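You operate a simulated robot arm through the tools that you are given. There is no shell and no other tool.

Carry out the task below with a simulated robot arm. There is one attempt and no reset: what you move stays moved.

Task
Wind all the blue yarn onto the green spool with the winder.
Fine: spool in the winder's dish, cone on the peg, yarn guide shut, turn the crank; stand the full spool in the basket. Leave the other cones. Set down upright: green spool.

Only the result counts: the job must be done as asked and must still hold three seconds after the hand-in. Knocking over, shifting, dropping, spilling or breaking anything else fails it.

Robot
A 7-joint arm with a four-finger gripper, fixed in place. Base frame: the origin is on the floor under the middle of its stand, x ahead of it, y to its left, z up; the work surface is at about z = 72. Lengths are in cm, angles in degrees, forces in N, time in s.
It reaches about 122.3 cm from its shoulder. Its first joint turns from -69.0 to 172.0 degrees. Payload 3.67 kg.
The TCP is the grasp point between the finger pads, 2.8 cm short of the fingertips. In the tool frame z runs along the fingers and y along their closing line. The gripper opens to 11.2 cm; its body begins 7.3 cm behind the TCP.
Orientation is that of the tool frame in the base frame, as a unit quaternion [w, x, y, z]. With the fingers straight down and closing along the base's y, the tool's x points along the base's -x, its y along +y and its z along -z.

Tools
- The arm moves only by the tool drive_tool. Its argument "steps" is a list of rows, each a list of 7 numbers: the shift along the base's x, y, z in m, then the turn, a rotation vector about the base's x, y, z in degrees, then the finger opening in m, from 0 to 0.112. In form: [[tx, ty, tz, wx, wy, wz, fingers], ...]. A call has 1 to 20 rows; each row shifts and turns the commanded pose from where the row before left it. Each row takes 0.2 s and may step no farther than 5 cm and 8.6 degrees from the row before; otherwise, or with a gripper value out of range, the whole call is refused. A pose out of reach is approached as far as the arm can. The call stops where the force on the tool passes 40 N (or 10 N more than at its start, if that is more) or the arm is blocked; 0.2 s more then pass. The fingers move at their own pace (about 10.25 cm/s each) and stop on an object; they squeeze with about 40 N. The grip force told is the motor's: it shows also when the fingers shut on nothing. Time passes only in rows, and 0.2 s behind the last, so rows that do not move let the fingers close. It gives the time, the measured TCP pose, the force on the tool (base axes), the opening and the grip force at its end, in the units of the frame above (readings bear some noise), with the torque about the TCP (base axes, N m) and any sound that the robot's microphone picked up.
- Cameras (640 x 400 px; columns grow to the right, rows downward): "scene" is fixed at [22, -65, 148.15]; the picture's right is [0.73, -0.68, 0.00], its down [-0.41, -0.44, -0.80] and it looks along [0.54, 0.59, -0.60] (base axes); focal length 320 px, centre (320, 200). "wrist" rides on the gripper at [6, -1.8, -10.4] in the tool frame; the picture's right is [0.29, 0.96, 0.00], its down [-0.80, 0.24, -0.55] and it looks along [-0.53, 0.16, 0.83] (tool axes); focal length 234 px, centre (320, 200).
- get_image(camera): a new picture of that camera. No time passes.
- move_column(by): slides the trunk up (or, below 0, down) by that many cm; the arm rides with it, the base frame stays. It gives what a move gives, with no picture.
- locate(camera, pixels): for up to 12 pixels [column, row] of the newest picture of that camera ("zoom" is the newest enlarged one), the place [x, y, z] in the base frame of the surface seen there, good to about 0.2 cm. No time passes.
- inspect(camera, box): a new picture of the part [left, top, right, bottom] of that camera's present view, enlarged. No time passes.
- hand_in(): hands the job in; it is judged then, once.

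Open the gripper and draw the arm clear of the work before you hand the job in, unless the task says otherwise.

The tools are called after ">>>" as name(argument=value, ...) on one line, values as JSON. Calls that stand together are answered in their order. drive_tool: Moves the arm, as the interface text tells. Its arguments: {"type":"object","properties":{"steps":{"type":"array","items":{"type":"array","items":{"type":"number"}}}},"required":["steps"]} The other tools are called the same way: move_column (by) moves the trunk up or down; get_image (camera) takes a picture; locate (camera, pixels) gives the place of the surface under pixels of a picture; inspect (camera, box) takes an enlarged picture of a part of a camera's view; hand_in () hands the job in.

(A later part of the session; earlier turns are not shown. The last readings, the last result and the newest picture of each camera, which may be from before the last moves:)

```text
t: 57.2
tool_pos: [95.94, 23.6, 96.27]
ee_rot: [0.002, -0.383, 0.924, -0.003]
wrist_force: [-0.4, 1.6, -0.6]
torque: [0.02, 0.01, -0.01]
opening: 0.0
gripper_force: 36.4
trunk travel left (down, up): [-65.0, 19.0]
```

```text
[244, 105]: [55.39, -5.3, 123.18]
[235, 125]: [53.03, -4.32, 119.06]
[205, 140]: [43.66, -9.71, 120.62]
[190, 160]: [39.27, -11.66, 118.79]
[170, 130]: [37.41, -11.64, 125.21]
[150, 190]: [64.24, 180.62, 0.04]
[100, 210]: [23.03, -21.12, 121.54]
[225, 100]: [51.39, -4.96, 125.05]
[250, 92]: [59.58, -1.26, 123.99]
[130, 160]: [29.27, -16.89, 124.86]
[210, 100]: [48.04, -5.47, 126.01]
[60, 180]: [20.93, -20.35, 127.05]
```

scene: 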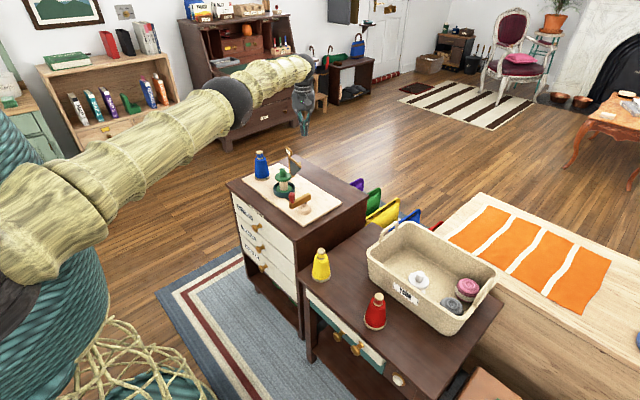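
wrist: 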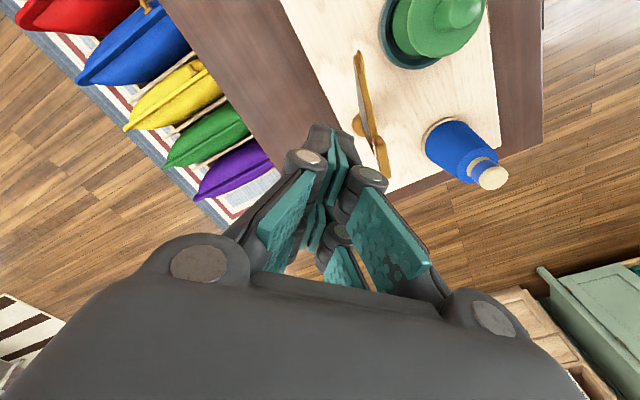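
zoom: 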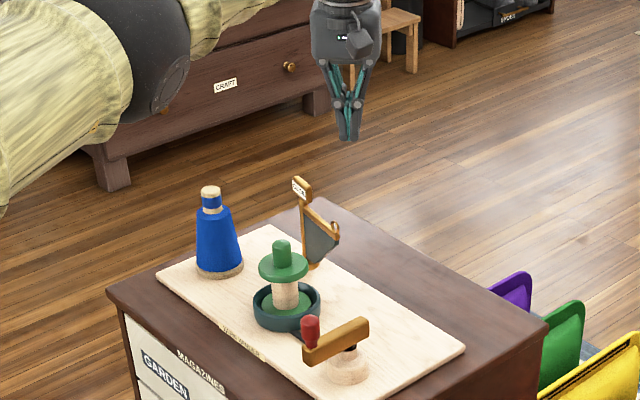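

The whole arm is above z≈118, so it is clear. I lower the closed fingers beside the guide bar (TCP z≈84.4, tips ≈81.6).

>>> drive_tool(steps=[[0, 0, -0.03, 0, 0, 0, 0], [0, 0, -0.03, 0, 0, 0, 0], [0, 0, -0.03, 0, 0, 0, 0], [0, 0, -0.028, 0, 0, 0, 0], [0, 0, 0, 0, 0, 0, 0], [0, 0, 0, 0, 0, 0, 0]])

>>> inspect(camera="scene", box=[250, 120, 340, 210])

>>> inspect(camera="wrist", box=[240, 20, 480, 220])

```text
t: 58.6
tool_pos: [95.19, 23.11, 84.43]
ee_rot: [0.002, -0.383, 0.924, -0.002]
wrist_force: [0.1, -0.1, 0.3]
torque: [0.03, 0.0, 0.01]
opening: 0.01
gripper_force: 35.5
out of reach, approached as far as the arm can: row 3, 4
trunk travel left (down, up): [-65.0, 19.0]
```

```text
4.44 times, centred on (295, 165) of scene
```

zoom: 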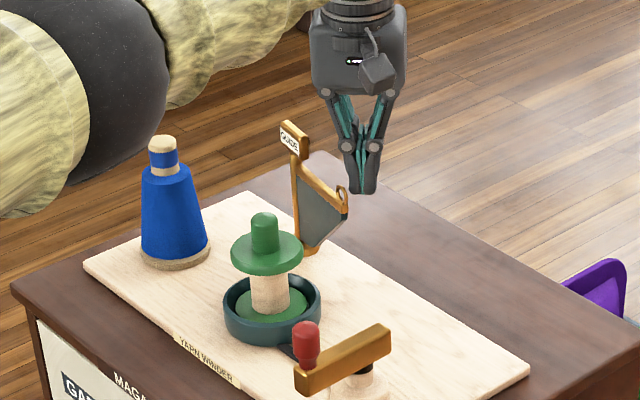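

```text
2.00 times, centred on (360, 120) of wrist
```

zoom: 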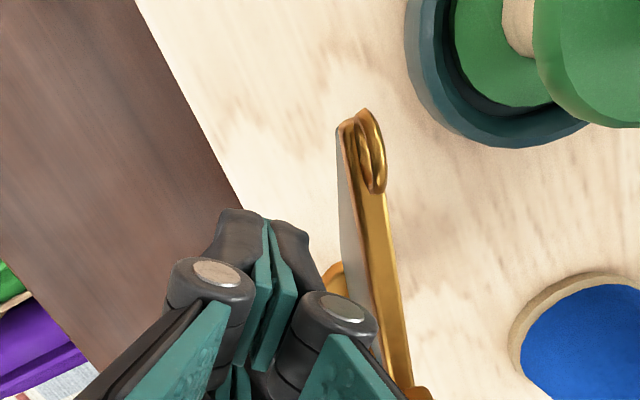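

It hit the reach limit slightly (95.2,23.1,84.4), but the fingers sit right beside the bar. I push gently in -x and watch measured pose and force.

>>> drive_tool(steps=[[-0.01, 0, 0, 0, 0, 0, 0], [-0.01, -0.002, 0, 0, 0, 0, 0], [-0.01, -0.002, 0, 0, 0, 0, 0], [0, 0, 0, 0, 0, 0, 0]])

>>> inspect(camera="wrist", box=[240, 20, 480, 220])

>>> inspect(camera="scene", box=[250, 120, 340, 210])

```text
t: 59.6
tool_pos: [92.24, 22.81, 84.55]
ee_rot: [0.001, -0.383, 0.924, -0.003]
wrist_force: [0.6, 0.6, -0.3]
torque: [-0.02, 0.01, -0.02]
opening: 0.01
gripper_force: 35.6
trunk travel left (down, up): [-65.0, 19.0]
```

```text
2.00 times, centred on (360, 120) of wrist
```

zoom: 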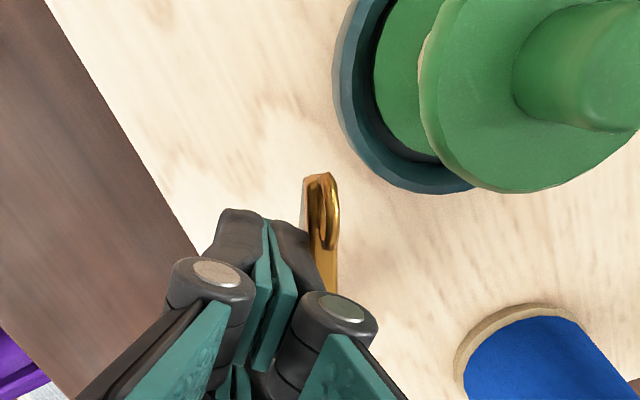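

```text
4.44 times, centred on (295, 165) of scene
```

zoom: 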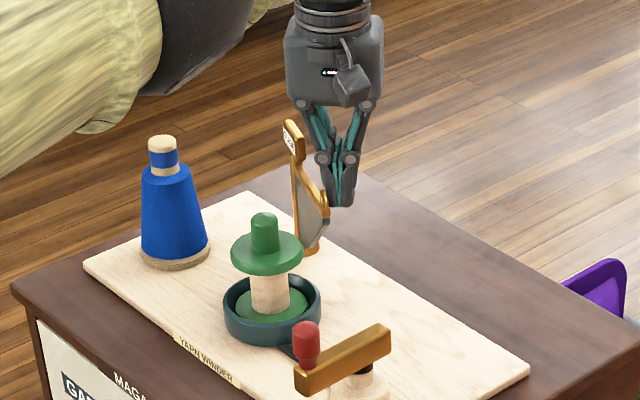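

The guide swings as pushed (it now points toward the camera). I continue along the arc to about 50° of swing.

>>> drive_tool(steps=[[-0.013, 0, 0, 0, 0, 0, 0], [-0.008, 0.002, 0, 0, 0, 0, 0], [-0.007, 0.003, 0, 0, 0, 0, 0], [0, 0, 0, 0, 0, 0, 0]])

>>> inspect(camera="wrist", box=[240, 20, 480, 220])

>>> inspect(camera="scene", box=[250, 120, 340, 210])

```text
t: 60.6
tool_pos: [89.44, 23.37, 84.54]
ee_rot: [0.001, -0.384, 0.923, -0.002]
wrist_force: [0.4, -0.3, -0.6]
torque: [-0.03, 0.02, 0.02]
opening: 0.02
gripper_force: 36.2
trunk travel left (down, up): [-65.0, 19.0]
```

```text
2.00 times, centred on (360, 120) of wrist
```

zoom: 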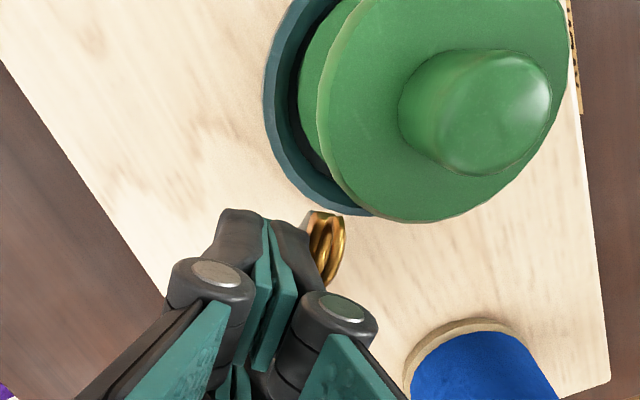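

```text
4.44 times, centred on (295, 165) of scene
```

zoom: 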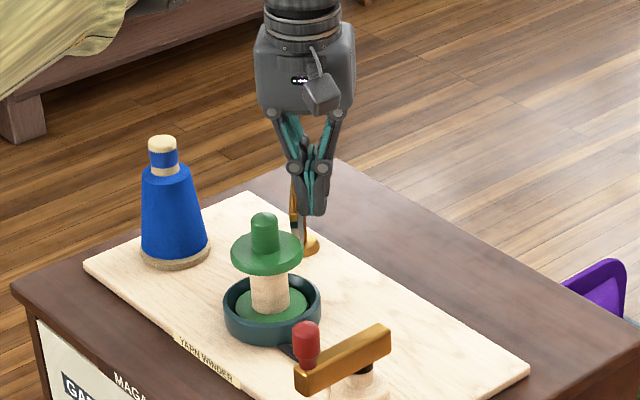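

The guide is roughly at 40–50° swing with no resistance. I continue along the arc toward the shut position.

>>> drive_tool(steps=[[-0.007, 0.003, 0, 0, 0, 0, 0], [-0.007, 0.004, 0, 0, 0, 0, 0], [-0.006, 0.005, 0, 0, 0, 0, 0], [-0.005, 0.006, 0, 0, 0, 0, 0], [0, 0, 0, 0, 0, 0, 0]])

>>> inspect(camera="wrist", box=[240, 20, 480, 220])

>>> inspect(camera="scene", box=[250, 120, 340, 210])

```text
t: 61.8
tool_pos: [86.98, 25.15, 84.58]
ee_rot: [0.001, -0.384, 0.923, -0.003]
wrist_force: [0.5, 1.0, -0.5]
torque: [-0.01, -0.04, 0.0]
opening: 0.0
gripper_force: 35.7
trunk travel left (down, up): [-65.0, 19.0]
```

```text
2.00 times, centred on (360, 120) of wrist
```

zoom: 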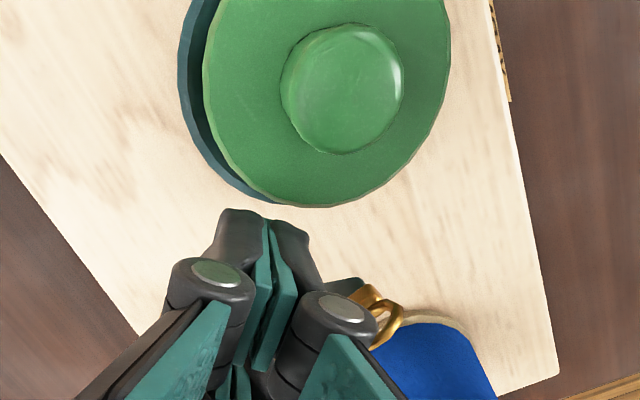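

```text
4.44 times, centred on (295, 165) of scene
```

zoom: 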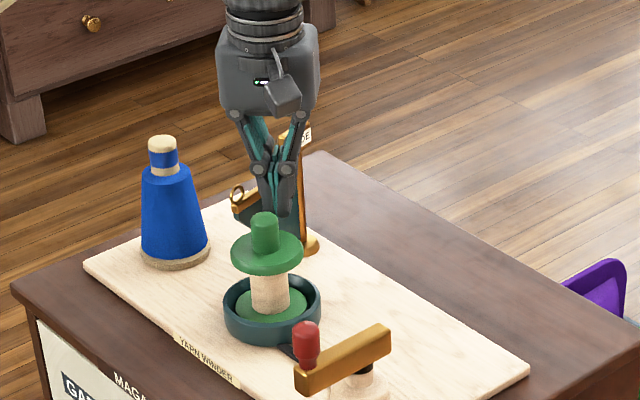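

The guide ring has swung round to near (238,195) in the zoom, between cone and spool. I locate the bar and ring to get its angle.

>>> locate(camera="zoom", pixels=[[238, 187], [237, 205], [248, 205], [240, 212], [258, 195], [301, 180], [300, 220], [306, 135], [290, 135], [250, 215], [310, 240], [304, 205]])

```text
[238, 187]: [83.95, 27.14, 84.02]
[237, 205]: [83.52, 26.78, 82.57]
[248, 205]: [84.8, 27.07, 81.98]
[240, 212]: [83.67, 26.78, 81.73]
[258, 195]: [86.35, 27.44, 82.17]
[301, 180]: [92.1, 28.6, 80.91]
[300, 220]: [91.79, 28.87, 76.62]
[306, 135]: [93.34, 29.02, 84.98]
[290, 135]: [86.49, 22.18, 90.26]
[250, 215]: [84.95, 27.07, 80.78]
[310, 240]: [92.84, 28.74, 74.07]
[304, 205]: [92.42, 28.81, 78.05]
```

Bar end is at (83.5,26.8), i.e. angle ≈ -167°; about 13° more for square. I keep pushing slowly, watching for force or a click.

>>> drive_tool(steps=[[-0.003, 0.004, 0, 0, 0, 0, 0], [-0.002, 0.004, 0, 0, 0, 0, 0], [-0.001, 0.003, 0, 0, 0, 0, 0], [0, 0, 0, 0, 0, 0, 0]])

>>> inspect(camera="scene", box=[250, 120, 340, 210])

>>> locate(camera="zoom", pixels=[[232, 187], [232, 205], [242, 205], [235, 210], [258, 195], [250, 200], [225, 195], [245, 195]])

```text
t: 62.8
tool_pos: [86.35, 26.23, 84.56]
ee_rot: [0.001, -0.383, 0.924, -0.002]
wrist_force: [0.2, 0.2, -0.6]
torque: [0.04, -0.03, 0.0]
opening: 0.02
gripper_force: 35.7
trunk travel left (down, up): [-65.0, 19.0]
```

```text
4.44 times, centred on (295, 165) of scene
```

zoom: 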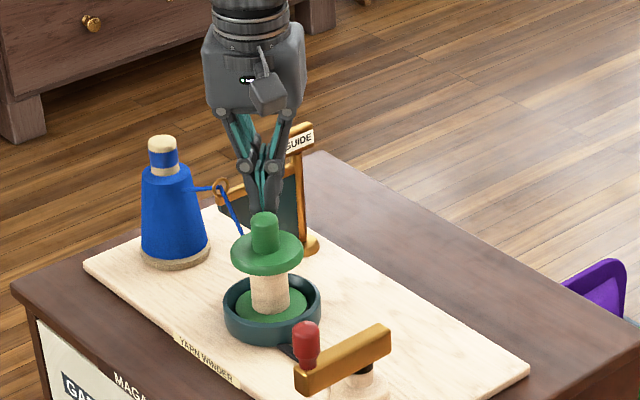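

```text
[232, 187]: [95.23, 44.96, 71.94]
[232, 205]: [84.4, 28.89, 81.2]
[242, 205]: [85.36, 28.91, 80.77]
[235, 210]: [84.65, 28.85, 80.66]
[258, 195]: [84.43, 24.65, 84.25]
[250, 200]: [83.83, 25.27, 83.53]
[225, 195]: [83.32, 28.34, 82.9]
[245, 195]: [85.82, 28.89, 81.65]
```

The guide is shut: a blue yarn strand now runs from the cone through the ring to the spool, with bar at y≈28.9. I lift the hand straight up and take a close look at everything.

>>> drive_tool(steps=[[0, 0, 0.02, 0, 0, 0, 0], [0, 0, 0.04, 0, 0, 0, 0], [0, 0, 0.04, 0, 0, 0, 0], [0, 0, 0.04, 0, 0, 0, 0], [0, 0, 0, 0, 0, 0, 0]])

>>> inspect(camera="scene", box=[245, 135, 325, 215])

>>> inspect(camera="scene", box=[282, 182, 318, 216])

```text
t: 64.0
tool_pos: [86.34, 26.34, 98.51]
ee_rot: [0.0, -0.383, 0.924, -0.003]
wrist_force: [0.3, 0.2, 0.0]
torque: [0.03, -0.01, -0.05]
opening: 0.02
gripper_force: 35.7
trunk travel left (down, up): [-65.0, 19.0]
```

```text
5.00 times, centred on (285, 175) of scene
```

zoom: 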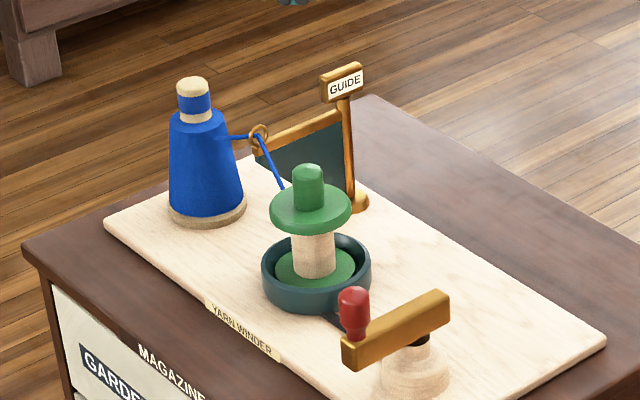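

```text
11.76 times, centred on (300, 199) of scene
```

zoom: 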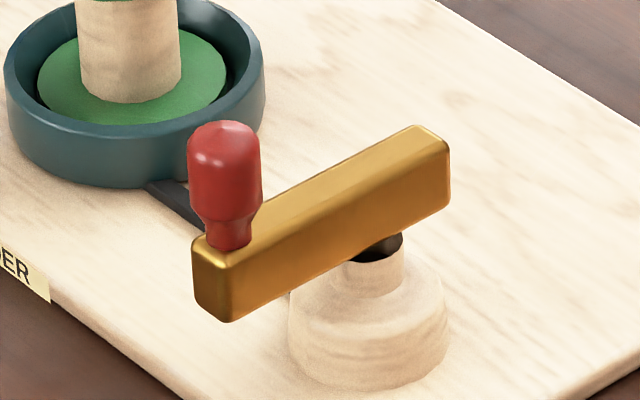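

The yarn is threaded. Now I locate the crank: knob top, bar, hub and axle.

>>> locate(camera="zoom", pixels=[[226, 130], [226, 150], [192, 150], [260, 155], [226, 205], [226, 240], [420, 145], [320, 200], [378, 250], [295, 320], [445, 310], [365, 380]])

>>> locate(camera="zoom", pixels=[[200, 250], [225, 265], [445, 150], [440, 160], [345, 280], [405, 270], [375, 290], [320, 285], [430, 275], [300, 360], [430, 360], [375, 240]])

```text
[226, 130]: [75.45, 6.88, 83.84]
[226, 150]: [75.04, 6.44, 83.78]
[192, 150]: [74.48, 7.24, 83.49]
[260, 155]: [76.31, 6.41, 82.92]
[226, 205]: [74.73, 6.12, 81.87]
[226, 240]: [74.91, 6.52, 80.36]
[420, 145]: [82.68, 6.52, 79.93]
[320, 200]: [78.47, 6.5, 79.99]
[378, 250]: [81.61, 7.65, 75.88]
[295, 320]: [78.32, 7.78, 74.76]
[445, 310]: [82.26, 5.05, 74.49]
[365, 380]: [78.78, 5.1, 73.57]
```

```text
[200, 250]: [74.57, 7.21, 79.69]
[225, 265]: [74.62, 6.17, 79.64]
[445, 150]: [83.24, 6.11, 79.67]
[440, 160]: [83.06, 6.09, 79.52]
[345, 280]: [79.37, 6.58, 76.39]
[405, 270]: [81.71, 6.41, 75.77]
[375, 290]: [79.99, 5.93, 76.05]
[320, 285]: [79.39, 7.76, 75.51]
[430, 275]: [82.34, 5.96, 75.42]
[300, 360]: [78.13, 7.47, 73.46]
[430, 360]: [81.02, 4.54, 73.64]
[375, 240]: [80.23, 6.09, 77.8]
```

Crank: axle ≈(80.5,6.85), knob ≈(75.3,6.8) (z 80–83.9), bar top z=80, so radius ≈5.2 cm. I move the hand above the knob with fingers at 5 cm and yaw about 25°.

>>> drive_tool(steps=[[-0.0184, -0.0325, 0, 0, 0, -3.3, 0.02], [-0.0184, -0.0325, 0, 0, 0, -3.3, 0.04], [-0.0184, -0.0325, 0, 0, 0, -3.3, 0.05], [-0.0184, -0.0325, 0, 0, 0, -3.3, 0.05], [-0.0184, -0.0325, 0, 0, 0, -3.3, 0.05], [-0.0184, -0.0325, -0.02, 0, 0, -3.3, 0.05], [0, 0, 0, 0, 0, 0, 0.05], [0, 0, 0, 0, 0, 0, 0.05]])

>>> inspect(camera="wrist", box=[220, 30, 460, 180])

>>> get_image(camera="scene")

```text
t: 65.8
tool_pos: [75.33, 6.62, 96.6]
ee_rot: [0.0, -0.22, 0.976, -0.002]
wrist_force: [0.0, -1.1, -0.8]
torque: [-0.01, 0.02, 0.02]
opening: 5.0
gripper_force: 0.0
trunk travel left (down, up): [-65.0, 19.0]
```

```text
2.67 times, centred on (340, 105) of wrist
```

zoom: 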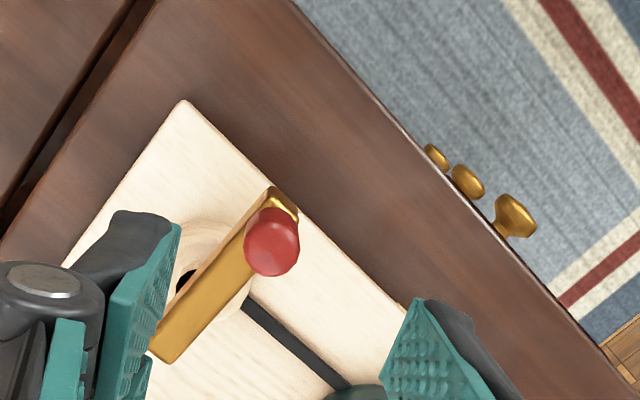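

```text
taken
```

scene: 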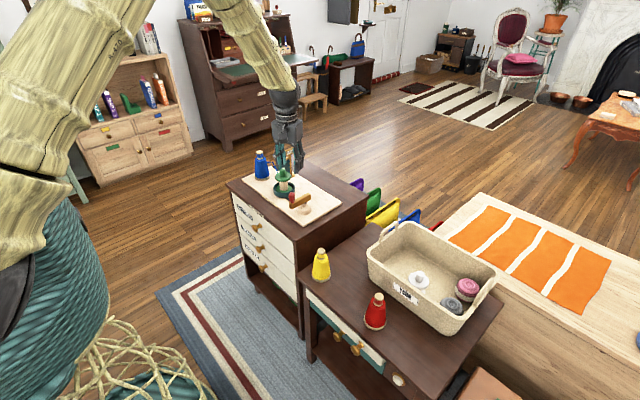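

The knob shows at zoom (272,242) of the wrist view. I re-take that zoom and locate the knob's edges and the bar/axle.

>>> inspect(camera="wrist", box=[270, 80, 350, 170])

>>> locate(camera="zoom", pixels=[[320, 170], [320, 140], [320, 220], [280, 180], [360, 180], [340, 100], [250, 200], [200, 330], [300, 110], [180, 200], [150, 260], [350, 120]])

```text
4.44 times, centred on (310, 125) of wrist
```

zoom: 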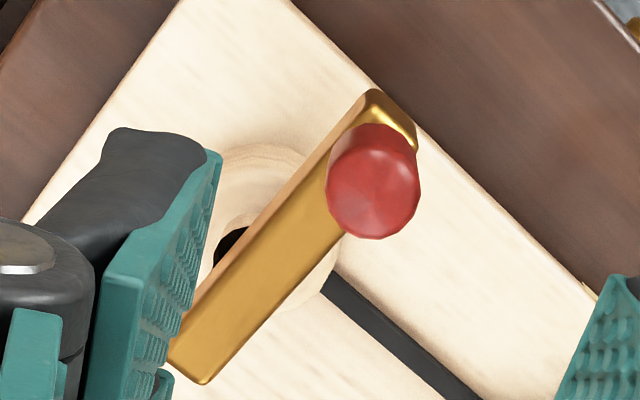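

```text
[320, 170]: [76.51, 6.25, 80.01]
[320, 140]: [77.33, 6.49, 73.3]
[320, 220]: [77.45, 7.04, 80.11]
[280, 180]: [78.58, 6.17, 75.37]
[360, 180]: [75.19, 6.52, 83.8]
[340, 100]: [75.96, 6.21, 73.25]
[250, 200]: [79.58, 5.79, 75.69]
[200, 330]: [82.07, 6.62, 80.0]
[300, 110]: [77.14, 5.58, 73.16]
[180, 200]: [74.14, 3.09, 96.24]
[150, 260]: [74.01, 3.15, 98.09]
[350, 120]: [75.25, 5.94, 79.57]
```

>>> locate(camera="zoom", pixels=[[374, 195], [335, 195], [414, 200], [374, 232], [374, 160], [350, 225], [400, 165], [372, 95], [195, 375], [215, 375], [410, 135], [230, 250]])

```text
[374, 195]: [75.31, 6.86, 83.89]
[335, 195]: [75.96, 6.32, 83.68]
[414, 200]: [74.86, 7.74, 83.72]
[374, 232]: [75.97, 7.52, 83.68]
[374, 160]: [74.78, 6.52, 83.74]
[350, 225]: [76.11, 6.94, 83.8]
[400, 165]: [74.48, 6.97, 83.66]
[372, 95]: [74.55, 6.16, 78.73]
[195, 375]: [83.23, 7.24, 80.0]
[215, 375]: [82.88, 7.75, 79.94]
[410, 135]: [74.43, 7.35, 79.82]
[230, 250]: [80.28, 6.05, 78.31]
```

Knob centre ≈(75.36,6.98), R≈0.85. I shift slightly, descend to TCP z≈83.3 and close on the knob.

>>> drive_tool(steps=[[0.0005, 0.0025, -0.03, 0, 0, 0, 0.05], [0, 0, -0.04, 0, 0, 0, 0.05], [0, 0, -0.03, 0, 0, 0, 0.05], [0, 0, -0.02, 0, 0, 0, 0.05], [0, 0, -0.012, 0, 0, 0, 0.05], [0, 0, 0, 0, 0, 0, 0.05]])

>>> inspect(camera="scene", box=[265, 160, 325, 220])

>>> inspect(camera="wrist", box=[240, 100, 400, 230])

```text
t: 67.2
tool_pos: [75.39, 7.01, 83.4]
ee_rot: [0.001, -0.219, 0.976, -0.003]
wrist_force: [0.3, -0.3, 1.9]
torque: [0.05, -0.01, 0.01]
opening: 4.99
gripper_force: 0.1
trunk travel left (down, up): [-65.0, 19.0]
```

```text
6.67 times, centred on (295, 190) of scene
```

zoom: 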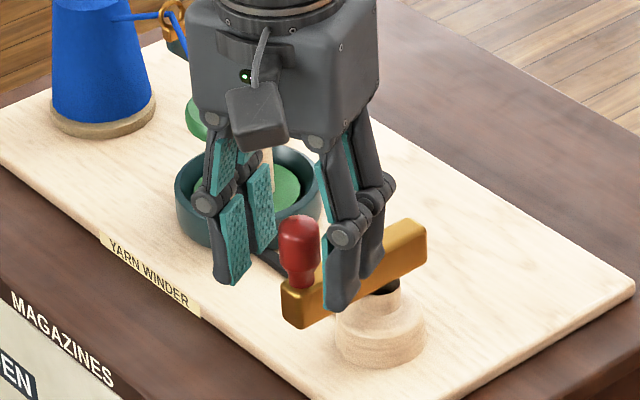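

```text
3.08 times, centred on (320, 165) of wrist
```

zoom: 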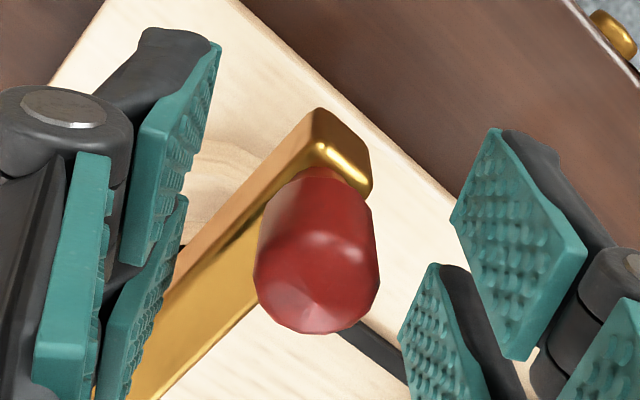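

The knob is centred between the pads with tips ~0.6 cm above the bar. I close on the knob.

>>> drive_tool(steps=[[0, 0, 0, 0, 0, 0, 0.03], [0, 0, 0, 0, 0, 0, 0.018], [0, 0, 0, 0, 0, 0, 0.01], [0, 0, 0, 0, 0, 0, 0.01]])

```text
t: 68.2
tool_pos: [75.27, 6.98, 83.36]
ee_rot: [0.001, -0.219, 0.976, -0.002]
wrist_force: [-0.2, 0.4, -3.0]
torque: [0.27, -0.47, 0.02]
opening: 2.03
gripper_force: 45.4
trunk travel left (down, up): [-65.0, 19.0]
```

Gripped the knob (2.03 cm). I try the first 30° clockwise (knob toward +y) and watch forces.

>>> drive_tool(steps=[[0.00175, 0.01333, 0, 0, 0, 0, 0.01], [0.00515, 0.01242, 0, 0, 0, 0, 0.01], [0, 0, 0, 0, 0, 0, 0.01]])

>>> inspect(camera="scene", box=[245, 135, 325, 215])

```text
t: 69.0
tool_pos: [76.04, 9.27, 83.41]
ee_rot: [0.001, -0.22, 0.976, -0.003]
wrist_force: [-3.5, -8.8, 0.8]
torque: [-0.39, 0.4, -0.45]
opening: 1.8
gripper_force: 44.8
trunk travel left (down, up): [-65.0, 19.0]
```

```text
5.00 times, centred on (285, 175) of scene
```

zoom: 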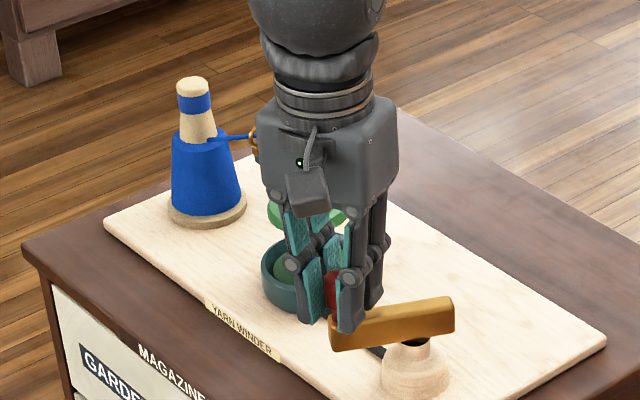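

Clockwise works: the yarn on the cone has already dropped, with ~9 N drag. I continue the clockwise circle through the next 90°.

>>> drive_tool(steps=[[0.00818, 0.01067, 0, 0, 0, 0, 0.01], [0.01067, 0.00818, 0, 0, 0, 0, 0.01], [0.01242, 0.00515, 0, 0, 0, 0, 0.01], [0.01333, 0.00175, 0, 0, 0, 0, 0.01], [0.01333, -0.00175, 0, 0, 0, 0, 0.01], [0.01242, -0.00515, 0, 0, 0, 0, 0.01], [0, 0, 0, 0, 0, 0, 0.01]])

>>> inspect(camera="scene", box=[245, 135, 325, 215])

```text
t: 70.6
tool_pos: [82.98, 11.54, 83.54]
ee_rot: [0.002, -0.22, 0.976, -0.002]
wrist_force: [2.0, 8.0, 1.5]
torque: [0.59, -0.55, -0.21]
opening: 1.8
gripper_force: 44.9
trunk travel left (down, up): [-65.0, 19.0]
```

```text
5.00 times, centred on (285, 175) of scene
```

zoom: 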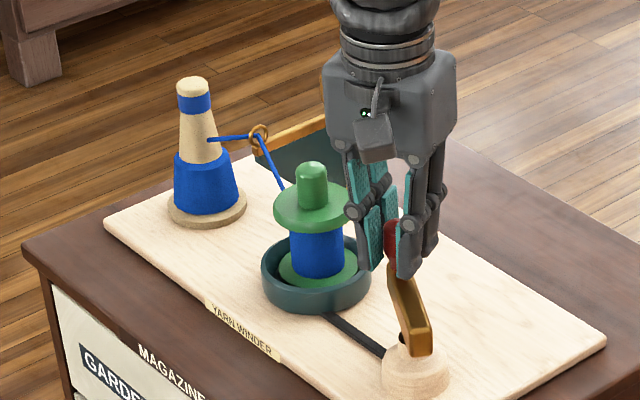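

The spool is filling with blue. I continue around the circle for another 180°.

>>> drive_tool(steps=[[0.01067, -0.00818, 0, 0, 0, 0, 0.01], [0.00818, -0.01067, 0, 0, 0, 0, 0.01], [0.00515, -0.01242, 0, 0, 0, 0, 0.01], [0.00175, -0.01333, 0, 0, 0, 0, 0.01], [-0.00175, -0.01333, 0, 0, 0, 0, 0.01], [-0.00515, -0.01242, 0, 0, 0, 0, 0.01], [-0.00818, -0.01067, 0, 0, 0, 0, 0.01], [-0.01067, -0.00818, 0, 0, 0, 0, 0.01], [0, 0, 0, 0, 0, 0, 0.01]])

>>> inspect(camera="scene", box=[245, 135, 325, 215])

```text
t: 72.6
tool_pos: [82.91, 2.23, 83.24]
ee_rot: [-0.001, -0.219, 0.976, -0.003]
wrist_force: [0.9, -15.5, -1.3]
torque: [-0.74, 0.76, 0.27]
opening: 1.76
gripper_force: 44.8
trunk travel left (down, up): [-65.0, 19.0]
```

```text
5.00 times, centred on (285, 175) of scene
```

zoom: 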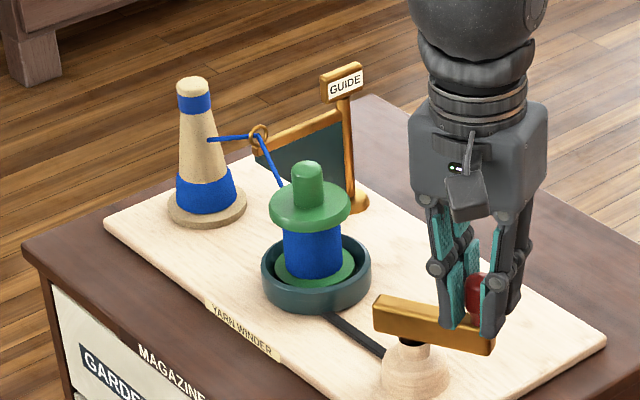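

About a third of the yarn is left on the cone; a ~15 N outward pull says my circle is a bit small, so I add a small outward correction and go on for the remaining 120° of the turn.

>>> drive_tool(steps=[[-0.0124, -0.0065, 0, 0, 0, 0, 0.01], [-0.01353, -0.002, 0, 0, 0, 0, 0.01], [-0.01353, 0.00178, 0, 0, 0, 0, 0.01], [-0.01261, 0.00523, 0, 0, 0, 0, 0.01], [-0.01083, 0.0083, 0, 0, 0, 0, 0.01], [-0.0083, 0.01083, 0, 0, 0, 0, 0.01], [0, 0, 0, 0, 0, 0, 0.01]])

>>> inspect(camera="scene", box=[245, 135, 325, 215])

```text
t: 74.2
tool_pos: [76.0, 4.48, 83.36]
ee_rot: [0.0, -0.221, 0.975, -0.002]
wrist_force: [16.8, 13.2, 1.2]
torque: [0.73, -0.56, 0.18]
opening: 1.77
gripper_force: 44.8
trunk travel left (down, up): [-65.0, 19.0]
```

```text
5.00 times, centred on (285, 175) of scene
```

zoom: 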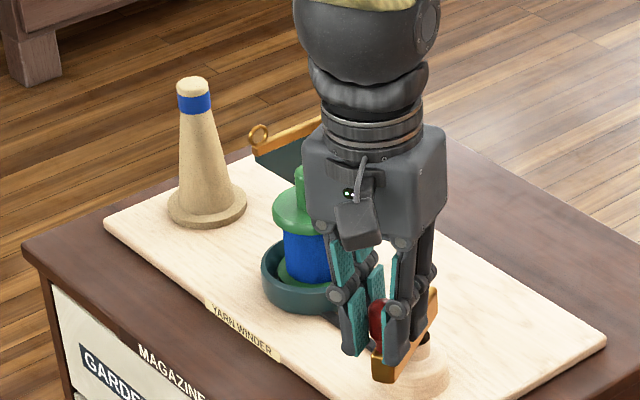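

The cone is bare and the strand is gone, so the yarn is all on the spool. I ease the ~21 N inward strain and turn ~30° more for certainty.

>>> drive_tool(steps=[[0.002, 0.0015, 0, 0, 0, 0, 0.01], [-0.004, 0.0124, 0, 0, 0, 0, 0.01], [-0.001, 0.0133, 0, 0, 0, 0, 0.01], [0, 0, 0, 0, 0, 0, 0.01]])

>>> inspect(camera="scene", box=[245, 135, 325, 215])

```text
t: 75.2
tool_pos: [75.41, 7.0, 83.39]
ee_rot: [-0.001, -0.219, 0.976, -0.003]
wrist_force: [-12.2, -15.3, -1.4]
torque: [-0.32, 0.13, -0.79]
opening: 1.81
gripper_force: 44.8
trunk travel left (down, up): [-65.0, 19.0]
```

```text
5.00 times, centred on (285, 175) of scene
```

zoom: 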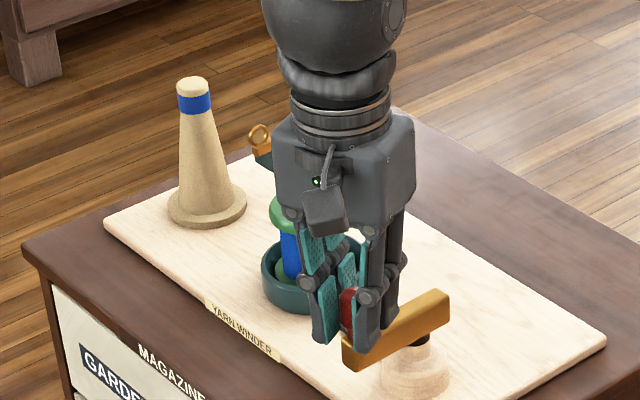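

A full turn is done. I relax the strain slightly, open the fingers and rise clear.

>>> drive_tool(steps=[[-0.001, -0.0015, 0, 0, 0, 0, 0.01], [0, 0, 0, 0, 0, 0, 0.025], [0, 0, 0, 0, 0, 0, 0.04], [0, 0, 0, 0, 0, 0, 0.05], [0, 0, 0.02, 0, 0, 0, 0.05], [0, 0, 0.04, 0, 0, 0, 0.05], [0, 0, 0.04, 0, 0, 0, 0.05], [0, 0, 0.04, 0, 0, 0, 0.05], [0, 0, 0, 0, 0, 0, 0.05]])

>>> inspect(camera="scene", box=[245, 135, 325, 215])

```text
t: 77.2
tool_pos: [75.54, 6.91, 97.4]
ee_rot: [0.0, -0.219, 0.976, -0.003]
wrist_force: [0.4, -0.2, -1.2]
torque: [0.01, 0.01, 0.02]
opening: 5.0
gripper_force: 0.1
trunk travel left (down, up): [-65.0, 19.0]
```

```text
5.00 times, centred on (285, 175) of scene
```

zoom: 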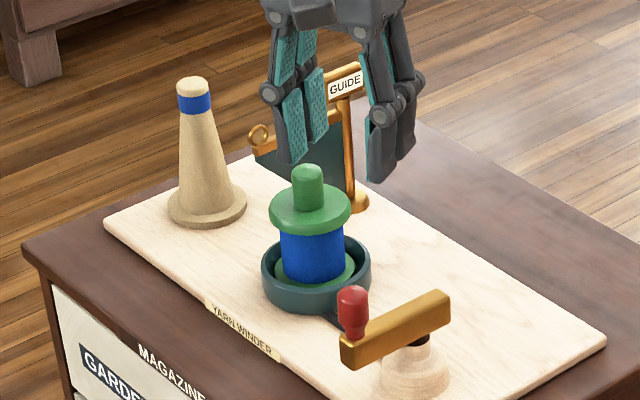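

The spool is full of blue yarn. I enlarge it and locate its stem and flange for the pick-up.

>>> inspect(camera="scene", box=[268, 164, 304, 204])

>>> locate(camera="zoom", pixels=[[320, 80], [260, 170], [390, 170], [320, 200], [280, 150], [360, 150], [300, 70], [300, 90], [270, 185], [370, 190], [320, 100], [300, 60]])

```text
10.00 times, centred on (286, 184) of scene
```

zoom: 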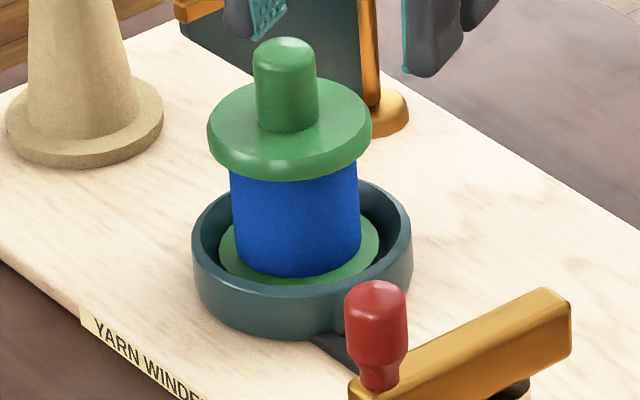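

```text
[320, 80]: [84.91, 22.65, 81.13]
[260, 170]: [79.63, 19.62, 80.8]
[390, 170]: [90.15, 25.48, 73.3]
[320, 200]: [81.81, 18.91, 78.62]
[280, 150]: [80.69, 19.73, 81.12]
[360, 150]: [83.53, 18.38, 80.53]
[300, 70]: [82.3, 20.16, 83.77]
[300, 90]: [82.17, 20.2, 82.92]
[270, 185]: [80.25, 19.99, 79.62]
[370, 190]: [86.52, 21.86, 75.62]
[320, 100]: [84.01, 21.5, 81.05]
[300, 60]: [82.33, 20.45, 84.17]
```

I locate the stem and flange edges more exactly.

>>> locate(camera="zoom", pixels=[[286, 50], [257, 75], [315, 75], [286, 90], [212, 128], [368, 122], [290, 165], [235, 158], [345, 155], [230, 105], [350, 100], [286, 60]])

```text
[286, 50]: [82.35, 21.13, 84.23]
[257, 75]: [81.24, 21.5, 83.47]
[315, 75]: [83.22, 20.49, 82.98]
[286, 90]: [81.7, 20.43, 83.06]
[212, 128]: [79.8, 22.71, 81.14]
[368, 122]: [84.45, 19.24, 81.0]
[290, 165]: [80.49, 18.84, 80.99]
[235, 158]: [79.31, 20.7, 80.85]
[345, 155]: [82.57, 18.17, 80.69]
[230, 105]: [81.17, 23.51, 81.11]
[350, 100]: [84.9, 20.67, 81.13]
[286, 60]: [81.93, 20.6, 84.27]
```

Stem axis ≈(82.28,21.05), top z 84.2. I move above it at z≈97 with yaw to 40°.

>>> drive_tool(steps=[[0.0135, 0.0286, 0, 0, 0, 3, 0.05], [0.0135, 0.0286, 0, 0, 0, 3, 0.05], [0.0135, 0.0286, 0, 0, 0, 3, 0.05], [0.0135, 0.0286, 0, 0, 0, 3, 0.05], [0.0135, 0.0286, 0, 0, 0, 3, 0.05], [0, 0, 0, 0, 0, 0, 0.05], [0, 0, 0, 0, 0, 0, 0.05]])

>>> inspect(camera="wrist", box=[260, 50, 390, 170])

>>> locate(camera="zoom", pixels=[[320, 200], [310, 240], [280, 240], [340, 240], [310, 210], [310, 270], [230, 190], [400, 190], [310, 120], [310, 300]])

```text
t: 78.8
tool_pos: [82.38, 21.05, 97.2]
ee_rot: [0.0, -0.344, 0.939, -0.001]
wrist_force: [0.2, -0.3, -0.5]
torque: [-0.01, -0.01, 0.02]
opening: 4.99
gripper_force: 0.0
trunk travel left (down, up): [-65.0, 19.0]
```

```text
3.33 times, centred on (325, 110) of wrist
```

zoom: 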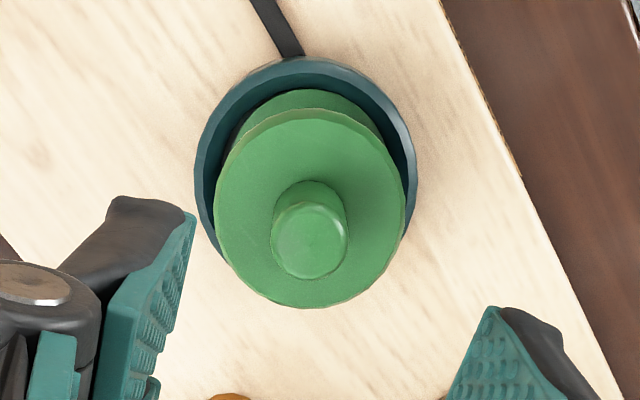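

```text
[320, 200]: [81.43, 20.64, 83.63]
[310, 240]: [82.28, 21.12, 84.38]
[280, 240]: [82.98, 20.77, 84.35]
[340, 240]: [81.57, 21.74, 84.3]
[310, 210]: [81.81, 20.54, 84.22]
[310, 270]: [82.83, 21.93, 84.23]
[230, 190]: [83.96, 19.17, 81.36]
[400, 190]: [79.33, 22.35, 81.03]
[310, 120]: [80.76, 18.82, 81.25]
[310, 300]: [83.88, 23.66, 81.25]
```

Stem centre from the wrist view is (82.30,21.24). I descend to TCP z≈84.4 and close on the stem.

>>> drive_tool(steps=[[0, 0.0012, -0.035, 0, 0, 0, 0.05], [0, 0, -0.035, 0, 0, 0, 0.05], [0, 0, -0.03, 0, 0, 0, 0.05], [0, 0, -0.02, 0, 0, 0, 0.05], [0, 0, -0.0065, 0, 0, 0, 0.05], [0, 0, 0, 0, 0, 0, 0.05]])

>>> inspect(camera="wrist", box=[220, 80, 420, 230])

>>> inspect(camera="scene", box=[256, 150, 316, 210])

```text
t: 80.2
tool_pos: [82.24, 21.33, 84.64]
ee_rot: [0.0, -0.345, 0.939, -0.003]
wrist_force: [0.1, 0.7, 0.4]
torque: [0.01, 0.01, -0.02]
opening: 4.97
gripper_force: 0.1
trunk travel left (down, up): [-65.0, 19.0]
```

```text
2.67 times, centred on (320, 155) of wrist
```

zoom: 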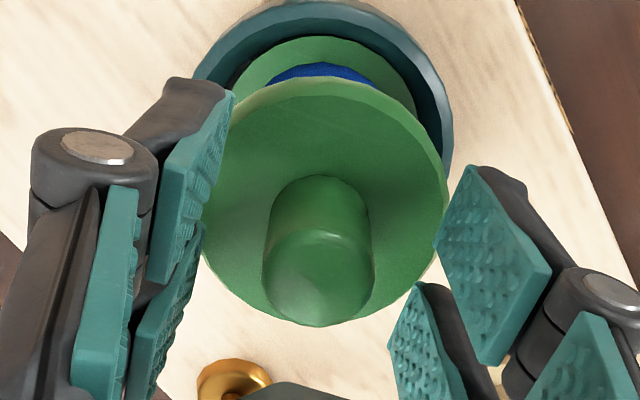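

```text
6.67 times, centred on (286, 180) of scene
```

zoom: 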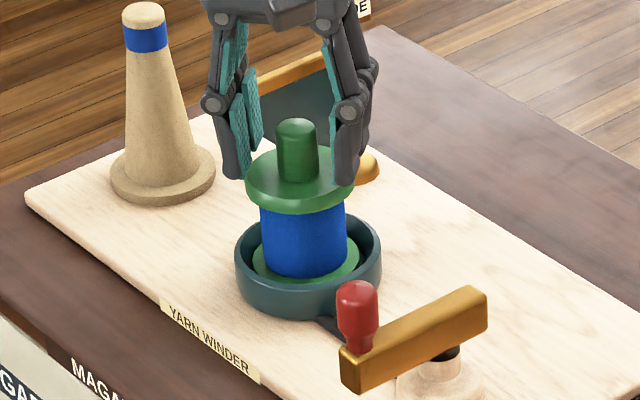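

Well centred with tips just above the flange. I close on the stem.

>>> drive_tool(steps=[[0, 0, 0, 0, 0, 0, 0.03], [0, 0, 0, 0, 0, 0, 0.018], [0, 0, 0, 0, 0, 0, 0.01], [0, 0, 0, 0, 0, 0, 0.01]])

>>> drive_tool(steps=[[0, 0, 0.005, 0, 0, 0, 0.01], [0, 0, 0.01, 0, 0, 0, 0.01], [0, 0, 0.02, 0, 0, 0, 0.01], [0, 0, 0.03, 0, 0, 0, 0.01], [0, 0, 0, 0, 0, 0, 0.01]])

>>> inspect(camera="scene", box=[246, 130, 326, 210])

```text
t: 81.2
tool_pos: [82.33, 21.27, 84.76]
ee_rot: [0.001, -0.344, 0.939, -0.002]
wrist_force: [0.3, 1.5, -0.1]
torque: [0.1, -0.06, 0.02]
opening: 1.94
gripper_force: 40.0
trunk travel left (down, up): [-65.0, 19.0]
```

```text
t: 82.4
tool_pos: [82.28, 21.26, 91.31]
ee_rot: [0.0, -0.345, 0.939, -0.003]
wrist_force: [-0.1, -0.2, -0.3]
torque: [0.0, -0.01, -0.03]
opening: 1.95
gripper_force: 39.7
trunk travel left (down, up): [-65.0, 19.0]
```

```text
5.00 times, centred on (286, 170) of scene
```

zoom: 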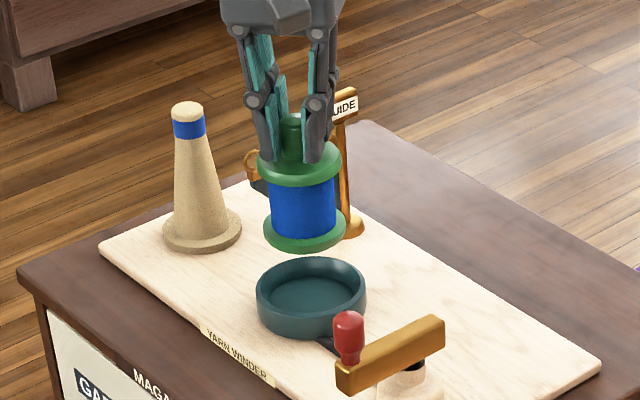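

The full spool is held upright. I raise it to ~105 and carry it over the crank and yellow cone to above the basket's free area (~(96,-34)), unwinding the yaw.

>>> drive_tool(steps=[[0, 0, 0.04, 0, 0, 0, 0.01], [0, 0, 0.04, 0, 0, 0, 0.01], [0, 0, 0.04, 0, 0, 0, 0.01], [0, 0, 0.015, 0, 0, 0, 0.01], [0, 0, 0, 0, 0, 0, 0.01]])

>>> drive_tool(steps=[[0.0114, -0.046, 0, 0, 0, -2.9, 0.01], [0.0114, -0.046, 0, 0, 0, -2.9, 0.01], [0.0114, -0.046, 0, 0, 0, -2.9, 0.01], [0.0114, -0.046, 0, 0, 0, -2.9, 0.01], [0.0114, -0.046, 0, 0, 0, -2.9, 0.01], [0.0114, -0.046, 0, 0, 0, -2.9, 0.01], [0, 0, 0, 0, 0, 0, 0.01]])

```text
t: 83.6
tool_pos: [82.49, 20.72, 104.01]
ee_rot: [-0.003, -0.341, 0.94, 0.002]
wrist_force: [0.3, 0.3, -1.2]
torque: [-0.01, 0.01, 0.0]
opening: 1.96
gripper_force: 39.9
trunk travel left (down, up): [-65.0, 19.0]
```

```text
t: 85.2
tool_pos: [89.13, -6.08, 104.76]
ee_rot: [0.001, -0.198, 0.98, -0.004]
wrist_force: [-0.7, 0.9, -0.9]
torque: [-0.04, -0.03, 0.02]
opening: 1.91
gripper_force: 40.3
trunk travel left (down, up): [-65.0, 19.0]
```

Tracking is fine at (89.1,-6.1,104.8). I continue the second half to above the basket and look.

>>> drive_tool(steps=[[0.0114, -0.046, 0, 0, 0, -2.9, 0.01], [0.0114, -0.046, 0, 0, 0, -2.9, 0.01], [0.0114, -0.046, 0, 0, 0, -2.9, 0.01], [0.0114, -0.046, 0, 0, 0, -2.9, 0.01], [0.0114, -0.046, 0, 0, 0, -2.9, 0.01], [0.0114, -0.046, 0, 0, 0, -2.9, 0.01], [0, 0, 0, 0, 0, 0, 0.01], [0, 0, 0, 0, 0, 0, 0.01]])

>>> get_image(camera="scene")

>>> get_image(camera="wrist")

```text
t: 87.0
tool_pos: [96.13, -34.15, 104.56]
ee_rot: [0.001, -0.048, 0.999, -0.002]
wrist_force: [0.2, 0.0, -1.2]
torque: [0.02, 0.07, -0.01]
opening: 1.9
gripper_force: 39.7
trunk travel left (down, up): [-65.0, 19.0]
```

```text
taken
```

scene: 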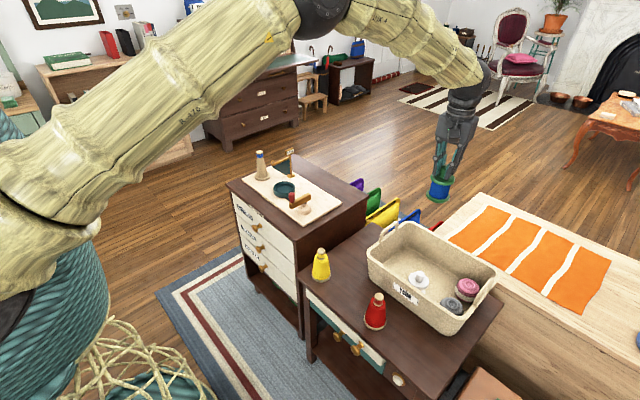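

```text
taken
```

wrist: 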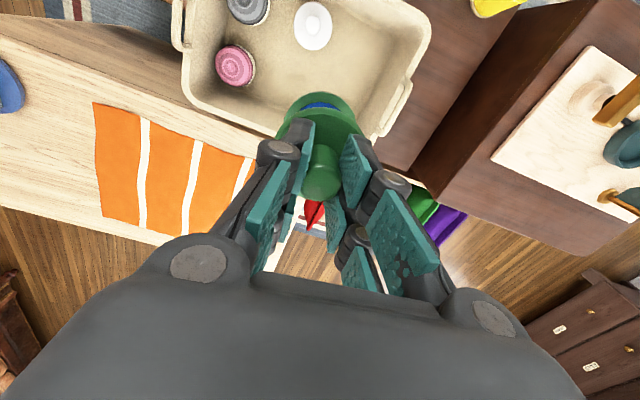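

The spool is above the basket. I locate the basket's interior bounds and the items inside to choose the spot.

>>> locate(camera="scene", pixels=[[385, 255], [400, 245], [430, 240], [450, 262], [465, 270], [420, 262], [440, 280], [430, 255], [395, 262], [410, 235], [455, 275], [382, 228]])

>>> locate(camera="wrist", pixels=[[340, 50], [385, 60], [400, 40], [270, 85], [290, 110], [370, 85], [415, 30], [400, 90], [312, 25], [236, 66], [405, 85], [375, 130]])

```text
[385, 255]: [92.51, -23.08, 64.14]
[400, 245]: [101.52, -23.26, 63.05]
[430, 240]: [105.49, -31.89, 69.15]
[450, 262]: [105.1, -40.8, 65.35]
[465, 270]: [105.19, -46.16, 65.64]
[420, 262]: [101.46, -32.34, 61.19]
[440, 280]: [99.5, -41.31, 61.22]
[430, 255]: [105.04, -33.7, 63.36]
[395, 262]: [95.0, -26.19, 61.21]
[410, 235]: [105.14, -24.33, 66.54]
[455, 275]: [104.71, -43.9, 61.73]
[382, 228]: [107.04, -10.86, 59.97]
```

```text
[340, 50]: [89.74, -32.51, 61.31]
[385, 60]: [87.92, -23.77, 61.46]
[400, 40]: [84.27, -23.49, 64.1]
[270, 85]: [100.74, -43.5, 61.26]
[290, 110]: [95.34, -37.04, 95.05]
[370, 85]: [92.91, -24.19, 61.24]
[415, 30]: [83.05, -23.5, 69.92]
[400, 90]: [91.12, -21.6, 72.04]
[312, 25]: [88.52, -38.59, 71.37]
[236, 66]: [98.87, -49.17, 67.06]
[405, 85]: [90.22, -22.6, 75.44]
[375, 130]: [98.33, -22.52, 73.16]
```

The floor is z≈61.2, and (96,-34) is well clear of the walls, handle and other items. I descend to TCP≈80 and check.

>>> drive_tool(steps=[[0, 0, -0.035, 0, 0, 0, 0.01], [0, 0, -0.035, 0, 0, 0, 0.01], [0, 0, -0.035, 0, 0, 0, 0.01], [0, 0, -0.035, 0, 0, 0, 0.01], [0, 0, -0.035, 0, 0, 0, 0.01], [0, 0, -0.035, 0, 0, 0, 0.01], [0, 0, -0.03, 0, 0, 0, 0.01], [0, 0, 0, 0, 0, 0, 0.01]])

>>> get_image(camera="scene")

>>> inspect(camera="scene", box=[360, 180, 480, 300])

```text
t: 88.8
tool_pos: [96.07, -34.02, 80.78]
ee_rot: [-0.001, -0.048, 0.999, -0.003]
wrist_force: [0.4, 0.0, -1.1]
torque: [0.02, -0.03, 0.02]
opening: 1.89
gripper_force: 40.1
trunk travel left (down, up): [-65.0, 19.0]
```

```text
taken
```

scene: 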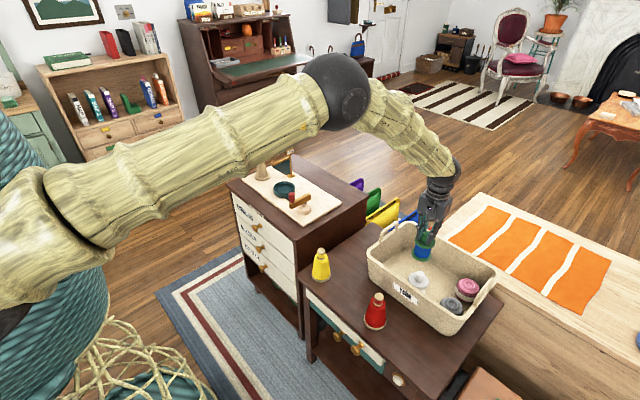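

```text
3.33 times, centred on (420, 240) of scene
```

zoom: 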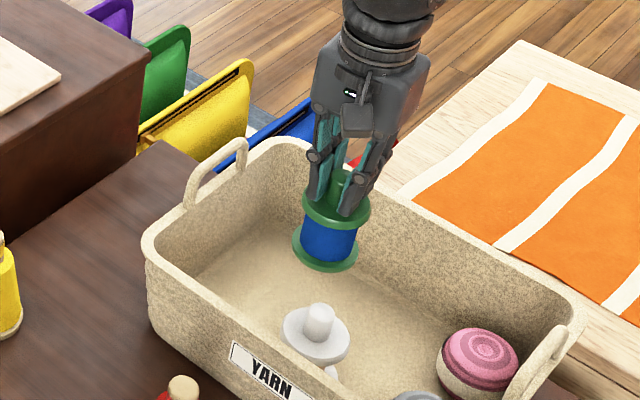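

Before going lower I check the elbow's height relative to the winder items.

>>> locate(camera="scene", pixels=[[335, 95], [340, 125], [310, 130], [250, 165], [280, 140], [200, 190], [390, 130], [420, 165], [445, 165], [330, 128]])

>>> inspect(camera="scene", box=[400, 215, 450, 275])

>>> locate(camera="zoom", pixels=[[320, 290], [250, 250], [390, 250], [280, 280], [360, 280], [320, 200], [260, 190], [380, 190], [320, 160], [300, 240]])

```text
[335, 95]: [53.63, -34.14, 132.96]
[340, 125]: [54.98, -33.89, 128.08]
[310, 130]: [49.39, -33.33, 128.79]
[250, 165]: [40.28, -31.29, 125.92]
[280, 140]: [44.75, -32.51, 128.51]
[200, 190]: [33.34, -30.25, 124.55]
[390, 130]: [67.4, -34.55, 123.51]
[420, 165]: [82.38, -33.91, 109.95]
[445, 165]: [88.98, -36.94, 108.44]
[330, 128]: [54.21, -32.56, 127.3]
```

```text
6.67 times, centred on (425, 245) of scene
```

zoom: 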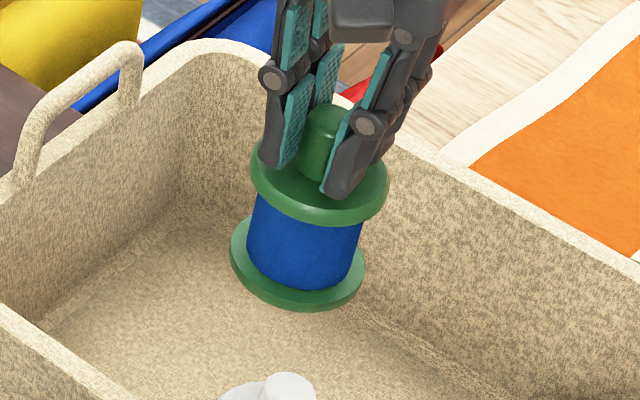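

```text
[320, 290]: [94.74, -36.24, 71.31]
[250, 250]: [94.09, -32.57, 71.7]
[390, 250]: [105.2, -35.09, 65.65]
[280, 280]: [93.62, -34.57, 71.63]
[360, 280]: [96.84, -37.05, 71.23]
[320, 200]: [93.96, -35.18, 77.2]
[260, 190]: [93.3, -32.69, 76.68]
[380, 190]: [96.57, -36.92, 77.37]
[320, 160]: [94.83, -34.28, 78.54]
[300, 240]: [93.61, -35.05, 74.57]
```

The elbow is at z≈128, no danger. I sample more points on the flange tops to check the held spool's tilt.

>>> locate(camera="zoom", pixels=[[262, 165], [290, 190], [310, 200], [355, 205], [378, 185], [345, 208], [240, 245], [262, 275], [290, 290], [330, 290], [355, 270], [358, 258]])

```text
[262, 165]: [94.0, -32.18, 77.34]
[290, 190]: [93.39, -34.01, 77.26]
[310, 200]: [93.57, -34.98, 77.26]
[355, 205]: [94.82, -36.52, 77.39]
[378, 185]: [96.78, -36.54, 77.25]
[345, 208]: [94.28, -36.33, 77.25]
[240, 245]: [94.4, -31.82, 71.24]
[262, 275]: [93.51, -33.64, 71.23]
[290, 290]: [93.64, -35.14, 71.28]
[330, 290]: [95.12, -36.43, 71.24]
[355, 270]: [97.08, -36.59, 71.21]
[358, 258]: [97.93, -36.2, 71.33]
```

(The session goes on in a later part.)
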